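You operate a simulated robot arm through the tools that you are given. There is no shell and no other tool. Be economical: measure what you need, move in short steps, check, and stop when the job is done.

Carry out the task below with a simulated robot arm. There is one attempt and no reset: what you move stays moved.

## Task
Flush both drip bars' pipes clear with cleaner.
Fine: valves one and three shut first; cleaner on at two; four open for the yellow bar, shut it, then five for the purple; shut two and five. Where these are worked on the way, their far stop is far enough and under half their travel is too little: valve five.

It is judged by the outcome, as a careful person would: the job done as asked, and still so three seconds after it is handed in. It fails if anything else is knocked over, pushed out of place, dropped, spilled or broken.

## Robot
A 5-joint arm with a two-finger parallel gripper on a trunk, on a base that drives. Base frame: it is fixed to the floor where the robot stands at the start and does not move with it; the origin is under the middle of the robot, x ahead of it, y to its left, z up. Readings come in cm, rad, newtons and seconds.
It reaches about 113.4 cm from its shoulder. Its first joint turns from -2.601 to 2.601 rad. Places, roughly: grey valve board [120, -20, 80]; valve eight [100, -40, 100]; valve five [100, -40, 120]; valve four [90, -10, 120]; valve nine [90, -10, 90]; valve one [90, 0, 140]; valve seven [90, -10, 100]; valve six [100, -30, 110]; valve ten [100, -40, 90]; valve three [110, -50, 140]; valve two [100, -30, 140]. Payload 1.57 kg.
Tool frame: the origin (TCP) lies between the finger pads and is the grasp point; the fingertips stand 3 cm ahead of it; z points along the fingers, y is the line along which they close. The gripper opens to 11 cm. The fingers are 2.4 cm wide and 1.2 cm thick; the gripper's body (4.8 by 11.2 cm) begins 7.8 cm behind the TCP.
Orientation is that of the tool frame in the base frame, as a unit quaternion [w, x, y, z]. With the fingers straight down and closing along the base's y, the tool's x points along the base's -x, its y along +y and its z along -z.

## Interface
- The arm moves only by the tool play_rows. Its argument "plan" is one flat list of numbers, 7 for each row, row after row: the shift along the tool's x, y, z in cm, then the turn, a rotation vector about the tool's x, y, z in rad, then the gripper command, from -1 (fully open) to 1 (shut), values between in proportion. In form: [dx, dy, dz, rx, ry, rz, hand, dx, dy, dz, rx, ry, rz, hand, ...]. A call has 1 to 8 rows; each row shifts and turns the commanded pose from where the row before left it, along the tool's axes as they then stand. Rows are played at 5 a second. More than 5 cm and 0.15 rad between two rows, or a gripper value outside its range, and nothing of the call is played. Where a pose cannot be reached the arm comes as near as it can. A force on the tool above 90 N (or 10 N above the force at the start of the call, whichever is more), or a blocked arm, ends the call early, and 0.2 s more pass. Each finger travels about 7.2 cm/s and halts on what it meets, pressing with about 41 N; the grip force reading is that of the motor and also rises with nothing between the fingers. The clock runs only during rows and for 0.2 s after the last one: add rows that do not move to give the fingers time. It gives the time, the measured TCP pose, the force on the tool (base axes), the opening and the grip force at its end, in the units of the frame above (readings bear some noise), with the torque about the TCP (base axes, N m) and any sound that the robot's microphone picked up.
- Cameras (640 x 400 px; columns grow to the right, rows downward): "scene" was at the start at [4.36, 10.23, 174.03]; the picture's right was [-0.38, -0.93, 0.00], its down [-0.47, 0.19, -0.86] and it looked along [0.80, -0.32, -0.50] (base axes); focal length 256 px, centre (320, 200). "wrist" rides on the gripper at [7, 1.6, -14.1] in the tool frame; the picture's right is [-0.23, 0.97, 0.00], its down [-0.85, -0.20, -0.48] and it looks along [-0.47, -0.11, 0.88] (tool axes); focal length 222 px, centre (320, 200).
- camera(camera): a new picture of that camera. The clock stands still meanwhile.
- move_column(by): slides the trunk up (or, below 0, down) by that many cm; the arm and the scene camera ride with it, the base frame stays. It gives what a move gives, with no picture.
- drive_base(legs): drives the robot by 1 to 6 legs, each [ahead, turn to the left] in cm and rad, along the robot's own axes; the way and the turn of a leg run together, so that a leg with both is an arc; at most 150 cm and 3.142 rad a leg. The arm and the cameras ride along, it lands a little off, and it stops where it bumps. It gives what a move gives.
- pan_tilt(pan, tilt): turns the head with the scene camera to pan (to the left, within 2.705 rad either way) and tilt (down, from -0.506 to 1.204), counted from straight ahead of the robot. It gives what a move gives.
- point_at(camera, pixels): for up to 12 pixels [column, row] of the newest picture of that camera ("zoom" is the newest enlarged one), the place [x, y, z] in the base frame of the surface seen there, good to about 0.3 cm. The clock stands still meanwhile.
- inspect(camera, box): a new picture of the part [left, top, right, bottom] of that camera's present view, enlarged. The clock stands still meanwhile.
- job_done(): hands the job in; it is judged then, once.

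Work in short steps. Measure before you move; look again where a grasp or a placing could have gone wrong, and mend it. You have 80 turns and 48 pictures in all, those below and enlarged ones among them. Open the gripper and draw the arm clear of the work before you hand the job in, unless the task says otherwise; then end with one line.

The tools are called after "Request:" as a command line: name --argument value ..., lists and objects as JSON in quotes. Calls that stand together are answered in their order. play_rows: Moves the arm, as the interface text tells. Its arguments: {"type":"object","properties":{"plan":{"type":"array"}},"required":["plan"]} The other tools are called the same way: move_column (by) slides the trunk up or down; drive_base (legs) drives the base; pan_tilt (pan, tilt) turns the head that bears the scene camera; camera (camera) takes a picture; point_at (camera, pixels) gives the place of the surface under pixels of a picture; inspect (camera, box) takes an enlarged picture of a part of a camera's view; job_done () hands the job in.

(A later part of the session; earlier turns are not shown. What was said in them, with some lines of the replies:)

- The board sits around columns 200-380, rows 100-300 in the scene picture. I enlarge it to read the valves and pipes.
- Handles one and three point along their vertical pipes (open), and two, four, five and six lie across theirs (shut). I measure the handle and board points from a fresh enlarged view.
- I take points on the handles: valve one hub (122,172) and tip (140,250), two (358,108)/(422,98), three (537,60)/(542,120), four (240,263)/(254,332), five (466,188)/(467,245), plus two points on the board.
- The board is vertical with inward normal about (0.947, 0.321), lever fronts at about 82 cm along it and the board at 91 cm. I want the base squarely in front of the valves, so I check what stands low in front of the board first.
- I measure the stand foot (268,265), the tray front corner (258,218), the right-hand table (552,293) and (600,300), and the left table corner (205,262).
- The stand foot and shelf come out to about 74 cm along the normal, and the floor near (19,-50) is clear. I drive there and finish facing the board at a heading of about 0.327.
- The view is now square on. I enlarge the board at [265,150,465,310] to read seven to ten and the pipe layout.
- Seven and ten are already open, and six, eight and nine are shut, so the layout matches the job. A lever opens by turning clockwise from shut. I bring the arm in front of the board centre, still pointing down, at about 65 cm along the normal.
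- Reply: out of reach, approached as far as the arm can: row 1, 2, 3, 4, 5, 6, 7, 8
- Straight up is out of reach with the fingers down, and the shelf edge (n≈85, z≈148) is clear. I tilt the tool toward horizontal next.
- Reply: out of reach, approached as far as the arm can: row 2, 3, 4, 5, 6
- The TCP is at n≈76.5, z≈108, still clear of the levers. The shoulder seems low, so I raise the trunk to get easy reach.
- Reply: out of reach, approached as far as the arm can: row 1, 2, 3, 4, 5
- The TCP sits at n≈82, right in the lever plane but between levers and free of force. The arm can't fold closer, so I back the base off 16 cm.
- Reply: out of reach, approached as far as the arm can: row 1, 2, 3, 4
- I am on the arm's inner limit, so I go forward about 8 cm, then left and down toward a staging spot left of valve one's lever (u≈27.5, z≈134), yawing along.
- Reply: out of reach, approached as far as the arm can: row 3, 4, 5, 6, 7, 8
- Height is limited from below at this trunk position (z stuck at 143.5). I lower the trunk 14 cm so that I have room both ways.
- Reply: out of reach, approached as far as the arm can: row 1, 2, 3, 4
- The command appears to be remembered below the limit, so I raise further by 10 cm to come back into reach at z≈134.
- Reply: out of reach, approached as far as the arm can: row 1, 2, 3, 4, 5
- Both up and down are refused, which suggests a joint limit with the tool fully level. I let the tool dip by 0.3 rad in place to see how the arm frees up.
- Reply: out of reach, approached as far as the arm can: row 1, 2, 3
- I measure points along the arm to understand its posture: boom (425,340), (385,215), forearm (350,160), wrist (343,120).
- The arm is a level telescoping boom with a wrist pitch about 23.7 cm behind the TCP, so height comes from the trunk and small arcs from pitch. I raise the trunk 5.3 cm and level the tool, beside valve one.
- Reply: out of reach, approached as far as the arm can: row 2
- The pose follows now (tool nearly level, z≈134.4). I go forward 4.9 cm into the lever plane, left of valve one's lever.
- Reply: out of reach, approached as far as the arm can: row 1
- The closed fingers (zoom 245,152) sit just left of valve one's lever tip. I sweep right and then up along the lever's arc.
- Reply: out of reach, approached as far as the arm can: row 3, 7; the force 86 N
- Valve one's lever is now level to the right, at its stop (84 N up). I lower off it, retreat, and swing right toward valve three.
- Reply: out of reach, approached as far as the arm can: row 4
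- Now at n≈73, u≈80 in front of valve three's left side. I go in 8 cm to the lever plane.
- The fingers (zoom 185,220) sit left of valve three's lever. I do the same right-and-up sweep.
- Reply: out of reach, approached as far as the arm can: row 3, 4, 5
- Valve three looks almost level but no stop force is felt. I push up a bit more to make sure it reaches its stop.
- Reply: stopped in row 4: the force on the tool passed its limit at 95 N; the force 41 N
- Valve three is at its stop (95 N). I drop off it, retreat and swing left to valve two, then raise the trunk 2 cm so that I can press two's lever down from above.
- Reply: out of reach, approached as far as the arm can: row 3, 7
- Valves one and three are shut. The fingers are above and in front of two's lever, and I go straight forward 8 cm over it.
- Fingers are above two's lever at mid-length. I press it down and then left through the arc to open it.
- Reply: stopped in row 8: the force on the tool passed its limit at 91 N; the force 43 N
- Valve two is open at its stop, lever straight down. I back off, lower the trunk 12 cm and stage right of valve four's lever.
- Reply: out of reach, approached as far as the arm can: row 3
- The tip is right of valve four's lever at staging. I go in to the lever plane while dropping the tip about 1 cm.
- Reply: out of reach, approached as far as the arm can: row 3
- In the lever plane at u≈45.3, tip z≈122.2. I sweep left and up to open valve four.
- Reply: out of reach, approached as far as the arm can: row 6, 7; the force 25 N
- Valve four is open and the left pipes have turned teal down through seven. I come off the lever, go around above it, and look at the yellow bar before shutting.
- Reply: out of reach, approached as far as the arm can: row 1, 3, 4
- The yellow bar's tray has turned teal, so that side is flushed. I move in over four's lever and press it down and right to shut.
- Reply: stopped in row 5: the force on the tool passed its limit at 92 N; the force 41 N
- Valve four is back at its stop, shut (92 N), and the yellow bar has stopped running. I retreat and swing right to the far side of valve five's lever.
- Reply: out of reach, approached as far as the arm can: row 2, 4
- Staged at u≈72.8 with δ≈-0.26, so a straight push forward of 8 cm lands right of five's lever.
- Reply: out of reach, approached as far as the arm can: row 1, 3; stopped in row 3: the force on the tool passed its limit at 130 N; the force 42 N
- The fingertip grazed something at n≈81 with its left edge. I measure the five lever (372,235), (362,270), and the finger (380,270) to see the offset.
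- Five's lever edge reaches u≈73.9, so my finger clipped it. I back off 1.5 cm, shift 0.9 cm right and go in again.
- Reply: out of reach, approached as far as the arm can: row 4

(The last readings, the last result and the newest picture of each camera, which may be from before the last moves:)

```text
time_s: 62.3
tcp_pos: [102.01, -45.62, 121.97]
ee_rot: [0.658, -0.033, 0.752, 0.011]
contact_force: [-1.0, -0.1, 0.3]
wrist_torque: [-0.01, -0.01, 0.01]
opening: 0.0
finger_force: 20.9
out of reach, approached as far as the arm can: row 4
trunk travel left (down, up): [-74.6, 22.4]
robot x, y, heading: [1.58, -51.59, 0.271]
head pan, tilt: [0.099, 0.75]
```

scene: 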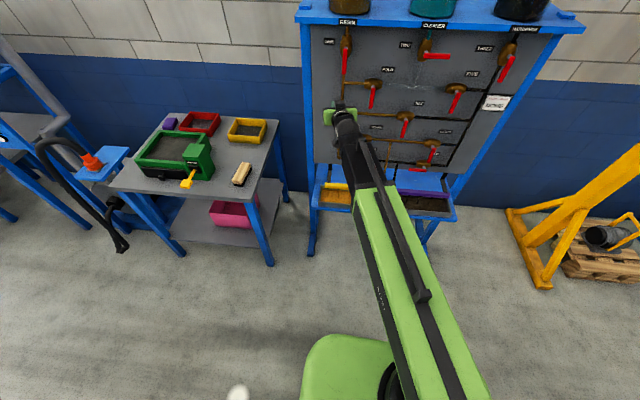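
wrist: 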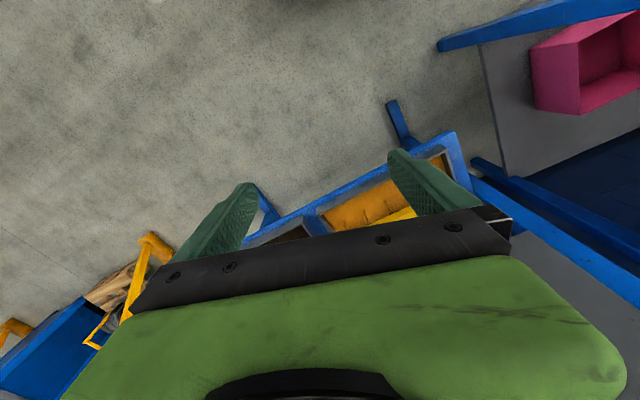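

Now clear, right of five's lever and in its plane. I sweep left and up to open valve five.

Request:
play_rows --plan '[0, 2.4, -0.75, -0.025, 0, 0, 1, 0, 2.5, -0.75, -0.026, 0, 0, 1, -0.6, 1.45, -0.4, -0.015, -0.025, 0, 1, -0.7, 1.35, -0.35, -0.014, -0.03, 0, 1, -1.2, 0.87, -0.2, -0.009, -0.05, 0, 1, -1.2, 0.87, -0.2, -0.009, -0.05, 0, 1, -0.95, 0.2, 0, -0.002, -0.04, 0, 1, -0.5, 0, 0, 0, -0.02, 0, 1]'

Request:
inspect --camera "scene" --box '[240, 40, 520, 215]'

```text
time_s: 64.1
tcp_pos: [99.4, -37.54, 124.92]
ee_rot: [0.709, -0.053, 0.702, 0.041]
contact_force: [-15.0, -0.3, -46.7]
wrist_torque: [0.06, 0.24, -0.3]
opening: 0.01
finger_force: 21.1
out of reach, approached as far as the arm can: row 6, 7
trunk travel left (down, up): [-74.6, 22.4]
robot x, y, heading: [1.61, -51.51, 0.277]
head pan, tilt: [0.099, 0.75]
```

```text
2.29 times, centred on (380, 128) of scene
```

zoom: 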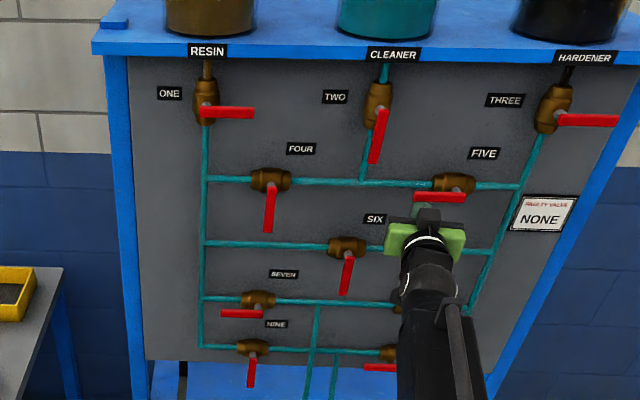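

Valve five is at its far stop (lever level, 47 N) and the right-hand pipes have turned teal. I retreat, swing left of valve two's lever and raise the trunk 10 cm, checking the purple bar meanwhile.

Request:
play_rows --plan '[0.8, 0, 0, 0, 0.035, 0, 1, 0, 0, -4, 0, 0, 0, 1, 0, 0, -4, 0, 0, 0, 1, 0, 4.3, -0.75, -0.048, 0, 0, 1, 0, 4.3, -0.75, -0.048, 0, 0, 1, 0, 4.3, -0.75, -0.048, 0, 0, 1, 0, 0, 0, 0, 0, 0, 1]'

Request:
camera --camera "scene"

Request:
move_column --by 10

```text
time_s: 65.7
tcp_pos: [86.64, -26.18, 124.7]
ee_rot: [0.696, -0.104, 0.705, 0.093]
contact_force: [0.6, 0.2, 0.3]
wrist_torque: [-0.02, 0.02, 0.0]
opening: 0.0
finger_force: 21.3
trunk travel left (down, up): [-74.6, 22.4]
robot x, y, heading: [1.89, -51.64, 0.273]
head pan, tilt: [0.099, 0.75]
```

```text
21 pictures are left
```

scene: 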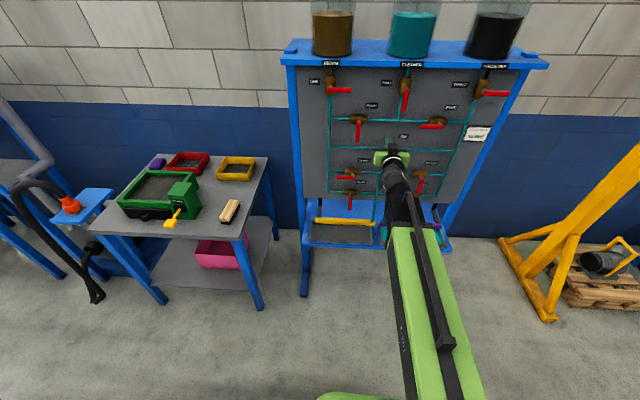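

```text
time_s: 67.0
tcp_pos: [86.69, -26.31, 134.74]
ee_rot: [0.696, -0.104, 0.705, 0.092]
contact_force: [0.2, 0.0, -0.6]
wrist_torque: [0.0, -0.01, -0.02]
opening: 0.0
finger_force: 21.0
trunk travel left (down, up): [-84.6, 12.4]
robot x, y, heading: [1.71, -51.57, 0.275]
head pan, tilt: [0.099, 0.75]
```

The purple tray shows teal at about (435,235), so it is flushing. I go in left of two's lever now (u≈53, z≈134.7).

Request:
play_rows --plan '[0, 0, 2.6, 0, 0, 0, 1, 0, 0, 2.6, 0, 0, 0, 1, 0, 0, 2.5, 0, 0, 0, 1, 0, 0, 0, 0, 0, 0, 1]'

Request:
inspect --camera "scene" --box '[280, 40, 540, 260]'

```text
time_s: 68.0
tcp_pos: [93.97, -24.18, 134.62]
ee_rot: [0.695, -0.105, 0.705, 0.093]
contact_force: [0.8, -0.4, 0.4]
wrist_torque: [0.0, 0.01, 0.03]
opening: 0.03
finger_force: 21.0
trunk travel left (down, up): [-84.6, 12.4]
robot x, y, heading: [1.66, -51.57, 0.278]
head pan, tilt: [0.099, 0.75]
```

```text
1.82 times, centred on (410, 150) of scene
```

zoom: 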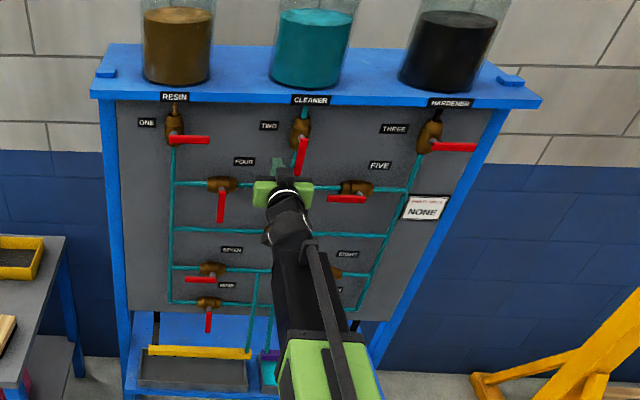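

The fingers sit left of two's lever; purple tray teal confirmed at zoom (268,375). I sweep right and up to shut valve two.

Request:
play_rows --plan '[0, -2.5, 0.1, 0.026, 0, 0, 1, 0, -2.5, 0.15, 0.026, 0, 0, 1, -0.7, -1.45, 0.1, 0.015, -0.03, 0, 1, -0.7, -1.45, 0.12, 0.015, -0.03, 0, 1, -1.2, -0.9, 0.1, 0.009, -0.05, 0, 1, -1.2, -0.8, 0.1, 0.008, -0.05, 0, 1, -0.7, -0.2, 0, 0.002, -0.03, 0, 1, -0.5, 0, 0, 0, -0.02, 0, 1]'

Request:
inspect --camera "scene" --box '[280, 40, 540, 260]'

```text
time_s: 69.7
tcp_pos: [96.65, -30.76, 137.9]
ee_rot: [0.75, -0.067, 0.655, 0.067]
contact_force: [-1.5, 2.3, -50.0]
wrist_torque: [-0.15, 0.6, 0.72]
opening: 0.0
finger_force: 21.4
out of reach, approached as far as the arm can: row 3, 4, 5
trunk travel left (down, up): [-84.6, 12.4]
robot x, y, heading: [1.43, -51.3, 0.277]
head pan, tilt: [0.099, 0.75]
stopped in row 8: the force on the tool passed its limit at 98 N (the readings are from after the stop); the commanded pose is now the measured one
```

```text
1.82 times, centred on (410, 150) of scene
```

zoom: 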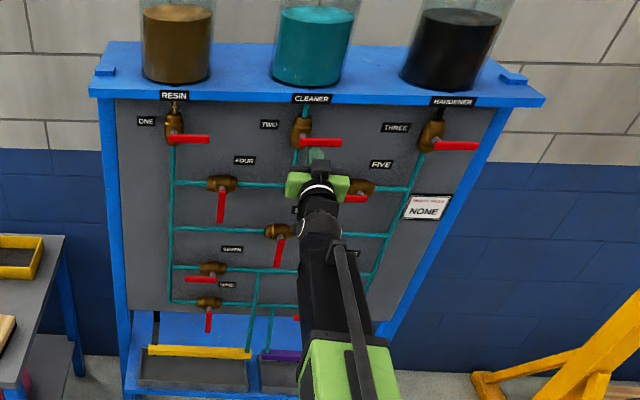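

Valve two is shut at its stop and the purple flow has stopped. I retreat, lower the trunk 10 cm, and stage above and in front of five's lever.

Request:
play_rows --plan '[1.2, 0, 0, 0, 0.05, 0, 1, 0, 0, -4, 0, 0, 0, 1, 0, 0, -4, 0, 0, 0, 1, 0, -3.2, 0.35, 0.035, 0, 0, 1, 0, -3.2, 0.35, 0.035, 0, 0, 1, 0, 0, 0, 0, 0, 0, 1]'

Request:
move_column --by -10

Request:
play_rows --plan '[-1.9, 0, 0, 0, -0.08, 0, 1, -1.9, 0, 0, 0, -0.08, 0, 1, 0, 0, 0, 0, 0, 0, 1]'

```text
time_s: 71.1
tcp_pos: [90.16, -38.8, 137.45]
ee_rot: [0.742, -0.04, 0.669, 0.04]
contact_force: [0.1, -0.2, 0.5]
wrist_torque: [0.01, 0.02, -0.01]
opening: 0.0
finger_force: 21.5
out of reach, approached as far as the arm can: row 2, 3
trunk travel left (down, up): [-84.6, 12.4]
robot x, y, heading: [1.84, -51.72, 0.273]
head pan, tilt: [0.099, 0.75]
```

```text
time_s: 72.5
tcp_pos: [90.3, -38.84, 127.5]
ee_rot: [0.741, -0.04, 0.669, 0.04]
contact_force: [0.4, -0.1, 0.1]
wrist_torque: [0.02, 0.02, 0.02]
opening: 0.0
finger_force: 21.0
trunk travel left (down, up): [-74.6, 22.4]
robot x, y, heading: [1.58, -51.66, 0.276]
head pan, tilt: [0.099, 0.75]
```

```text
time_s: 73.3
tcp_pos: [89.71, -38.91, 131.28]
ee_rot: [0.792, -0.038, 0.608, 0.044]
contact_force: [1.3, 0.4, -0.1]
wrist_torque: [0.01, 0.02, 0.0]
opening: 0.0
finger_force: 20.9
trunk travel left (down, up): [-74.6, 22.4]
robot x, y, heading: [1.77, -51.57, 0.275]
head pan, tilt: [0.099, 0.75]
```

Tip is at z≈132 above five's lever, n≈75. I go straight forward 9 cm over it.

Request:
play_rows --plan '[0.77, 0.15, 2.88, 0, 0, 0, 1, 0.77, 0.15, 2.88, 0, 0, 0, 1, 0.77, 0.15, 2.88, 0, 0, 0, 1, 0, 0, 0, 0, 0, 0, 1]'

Request:
inspect --camera "scene" --box '[360, 60, 520, 160]'

```text
time_s: 74.3
tcp_pos: [98.56, -37.26, 131.29]
ee_rot: [0.792, -0.036, 0.608, 0.043]
contact_force: [0.1, -0.1, -0.8]
wrist_torque: [-0.01, 0.0, 0.03]
opening: 0.01
finger_force: 20.8
trunk travel left (down, up): [-74.6, 22.4]
robot x, y, heading: [1.68, -51.66, 0.282]
head pan, tilt: [0.099, 0.75]
```

```text
4.00 times, centred on (440, 110) of scene
```

zoom: 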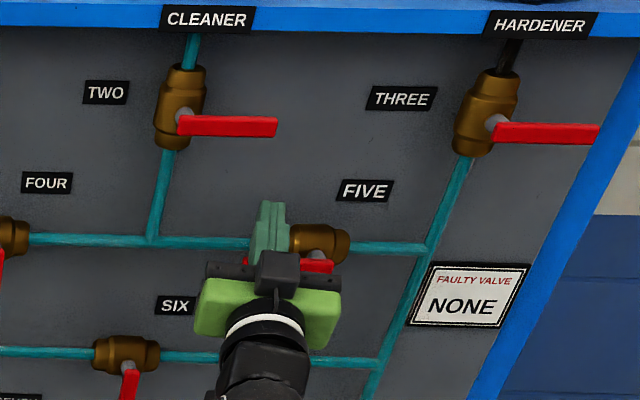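

The fingers are over five's lever at mid-length. I press down and right to shut it.

Request:
play_rows --plan '[2.37, 0, -0.1, 0, 0.1, 0, 1, 1.9, 0.1, -0.15, -0.001, 0.08, 0, 1, 1.66, -0.3, -0.15, 0.003, 0.07, 0, 1, 1.18, -0.7, -0.05, 0.007, 0.05, 0, 1, 0.95, -1.1, 0.05, 0.011, 0.04, 0, 1, 0.6, -1.2, 0.15, 0.012, 0.025, 0, 1, 0, -0.7, 0.1, 0.007, 0, 0, 1, 0, -0.7, 0.1, 0.007, 0, 0, 1]'

Request:
play_rows --plan '[0, -0.5, 0.08, 0.005, 0, 0, 1, 0, -0.5, 0.08, 0.005, 0, 0, 1, 0, -0.5, 0.08, 0.005, 0, 0, 1, 0, -0.5, 0.08, 0.005, 0, 0, 1, 0, 0, 0, 0, 0, 0, 1]'

Request:
inspect --camera "scene" --box '[360, 60, 520, 160]'

```text
time_s: 76.1
tcp_pos: [99.85, -41.23, 124.18]
ee_rot: [0.693, -0.024, 0.72, 0.018]
contact_force: [-0.8, -0.7, -0.9]
wrist_torque: [0.05, 0.02, 0.02]
opening: 0.02
finger_force: 21.2
out of reach, approached as far as the arm can: row 3, 4, 5
trunk travel left (down, up): [-74.6, 22.4]
robot x, y, heading: [1.78, -51.49, 0.269]
head pan, tilt: [0.099, 0.75]
```

```text
time_s: 77.2
tcp_pos: [99.93, -41.26, 124.33]
ee_rot: [0.696, -0.025, 0.718, 0.02]
contact_force: [-14.7, 29.6, -13.8]
wrist_torque: [0.5, 0.42, 0.41]
opening: 0.02
finger_force: 21.1
trunk travel left (down, up): [-74.6, 22.4]
robot x, y, heading: [1.58, -51.47, 0.273]
head pan, tilt: [0.099, 0.75]
stopped in row 5: the force on the tool passed its limit at 90 N (the readings are from after the stop); the commanded pose is now the measured one
```

```text
4.00 times, centred on (440, 110) of scene
```

zoom: 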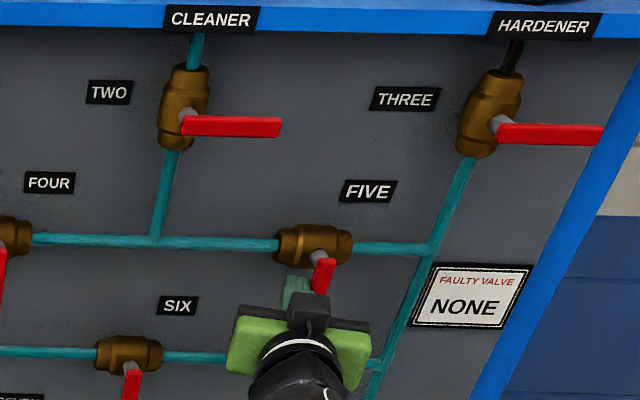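

The force stop came with five's lever near vertical, but the gripper hides its tip. I retreat and look.

Request:
play_rows --plan '[0, 0.5, 0, -0.005, 0, 0, 1, 0, 0, -4, 0, 0, 0, 1, 0, 0, -4, 0, 0, 0, 1, 1.5, 2, 0, -0.02, 0.06, 0, 1, 1.5, 2, 0, -0.02, 0.06, 0, 1, 1.5, 2, 0, -0.02, 0.06, 0, 1, 0, 0, 0, 0, 0, 0, 1]'

Request:
inspect --camera "scene" --box '[310, 60, 510, 185]'

```text
time_s: 78.8
tcp_pos: [91.17, -36.12, 119.83]
ee_rot: [0.626, -0.046, 0.778, 0.038]
contact_force: [-0.1, 0.0, 0.7]
wrist_torque: [0.03, -0.02, -0.02]
opening: 0.0
finger_force: 21.8
trunk travel left (down, up): [-74.6, 22.4]
robot x, y, heading: [1.81, -51.44, 0.279]
head pan, tilt: [0.099, 0.75]
```

```text
3.20 times, centred on (410, 122) of scene
```

zoom: 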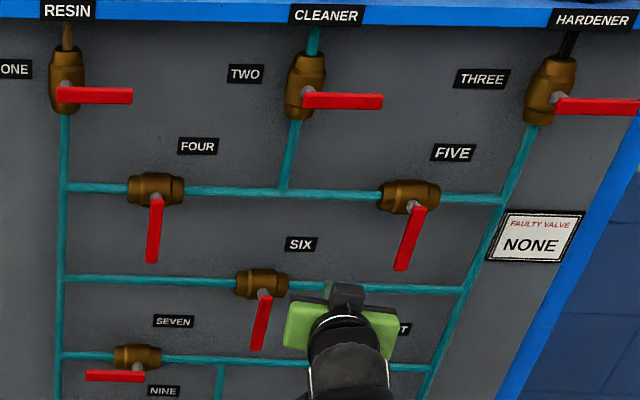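

Five's lever hangs similarly to how it did when shut. I measure its top (417,212) and bottom (402,265), plus four's (156,203)/(152,258), for the true angle.

Request:
point_at --camera "zoom" --pixels '[[418, 213], [410, 238], [402, 265], [156, 205], [152, 258], [264, 300], [258, 345], [310, 101], [378, 101], [66, 96], [128, 96], [625, 108]]'

```text
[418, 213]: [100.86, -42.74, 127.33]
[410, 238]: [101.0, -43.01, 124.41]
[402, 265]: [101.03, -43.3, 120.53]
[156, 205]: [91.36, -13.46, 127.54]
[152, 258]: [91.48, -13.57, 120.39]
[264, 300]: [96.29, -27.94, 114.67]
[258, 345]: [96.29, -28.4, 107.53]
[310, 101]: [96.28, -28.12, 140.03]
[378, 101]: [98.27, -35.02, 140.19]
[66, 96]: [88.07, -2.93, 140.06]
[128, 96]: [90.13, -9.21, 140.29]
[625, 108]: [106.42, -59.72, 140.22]
```

All five levers measure at their stops: one, two and three level, four and five straight down. I back the base away and open the gripper.

Request:
drive_base --legs '[[-20, 0]]'

Request:
play_rows --plan '[0, 0, 0, 0, 0, 0, -1, 0, 0, 0, 0, 0, 0, -1, 0, 0, 0, 0, 0, 0, -1, 0, 0, 0, 0, 0, 0, -1, 0, 0, 0, 0, 0, 0, -1]'

Request:
camera --camera "scene"

```text
time_s: 80.4
tcp_pos: [71.55, -41.62, 120.08]
ee_rot: [0.626, -0.046, 0.777, 0.039]
contact_force: [0.1, 0.0, -0.2]
wrist_torque: [0.01, -0.01, -0.01]
opening: 0.0
finger_force: 20.8
trunk travel left (down, up): [-74.6, 22.4]
robot x, y, heading: [-17.91, -56.57, 0.277]
head pan, tilt: [0.099, 0.75]
```

```text
time_s: 81.6
tcp_pos: [71.54, -41.5, 119.97]
ee_rot: [0.626, -0.046, 0.778, 0.038]
contact_force: [-0.6, 0.2, -0.5]
wrist_torque: [0.01, 0.02, -0.01]
opening: 10.99
finger_force: 0.0
trunk travel left (down, up): [-74.6, 22.4]
robot x, y, heading: [-18.22, -56.91, 0.279]
head pan, tilt: [0.099, 0.75]
```

```text
15 pictures are left
```

scene: 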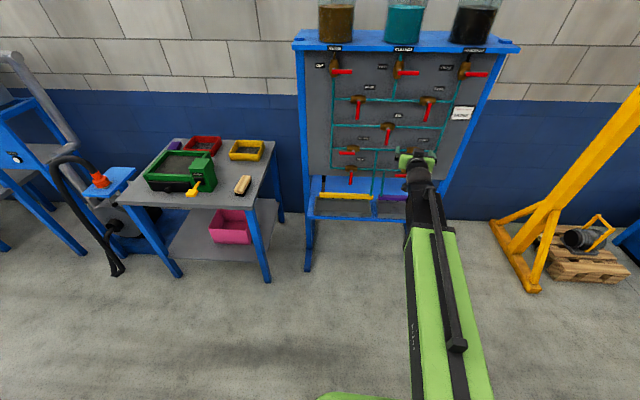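

The picture shows all pipes teal, the valves as asked and nothing displaced. I hand the job in.

Request:
job_done

```text
The job is handed in.
```

Both drip bars' pipes are flushed with cleaner. Valves one to five are all shut at their stops, seven and ten were left open as found, and the arm is clear with the gripper open.
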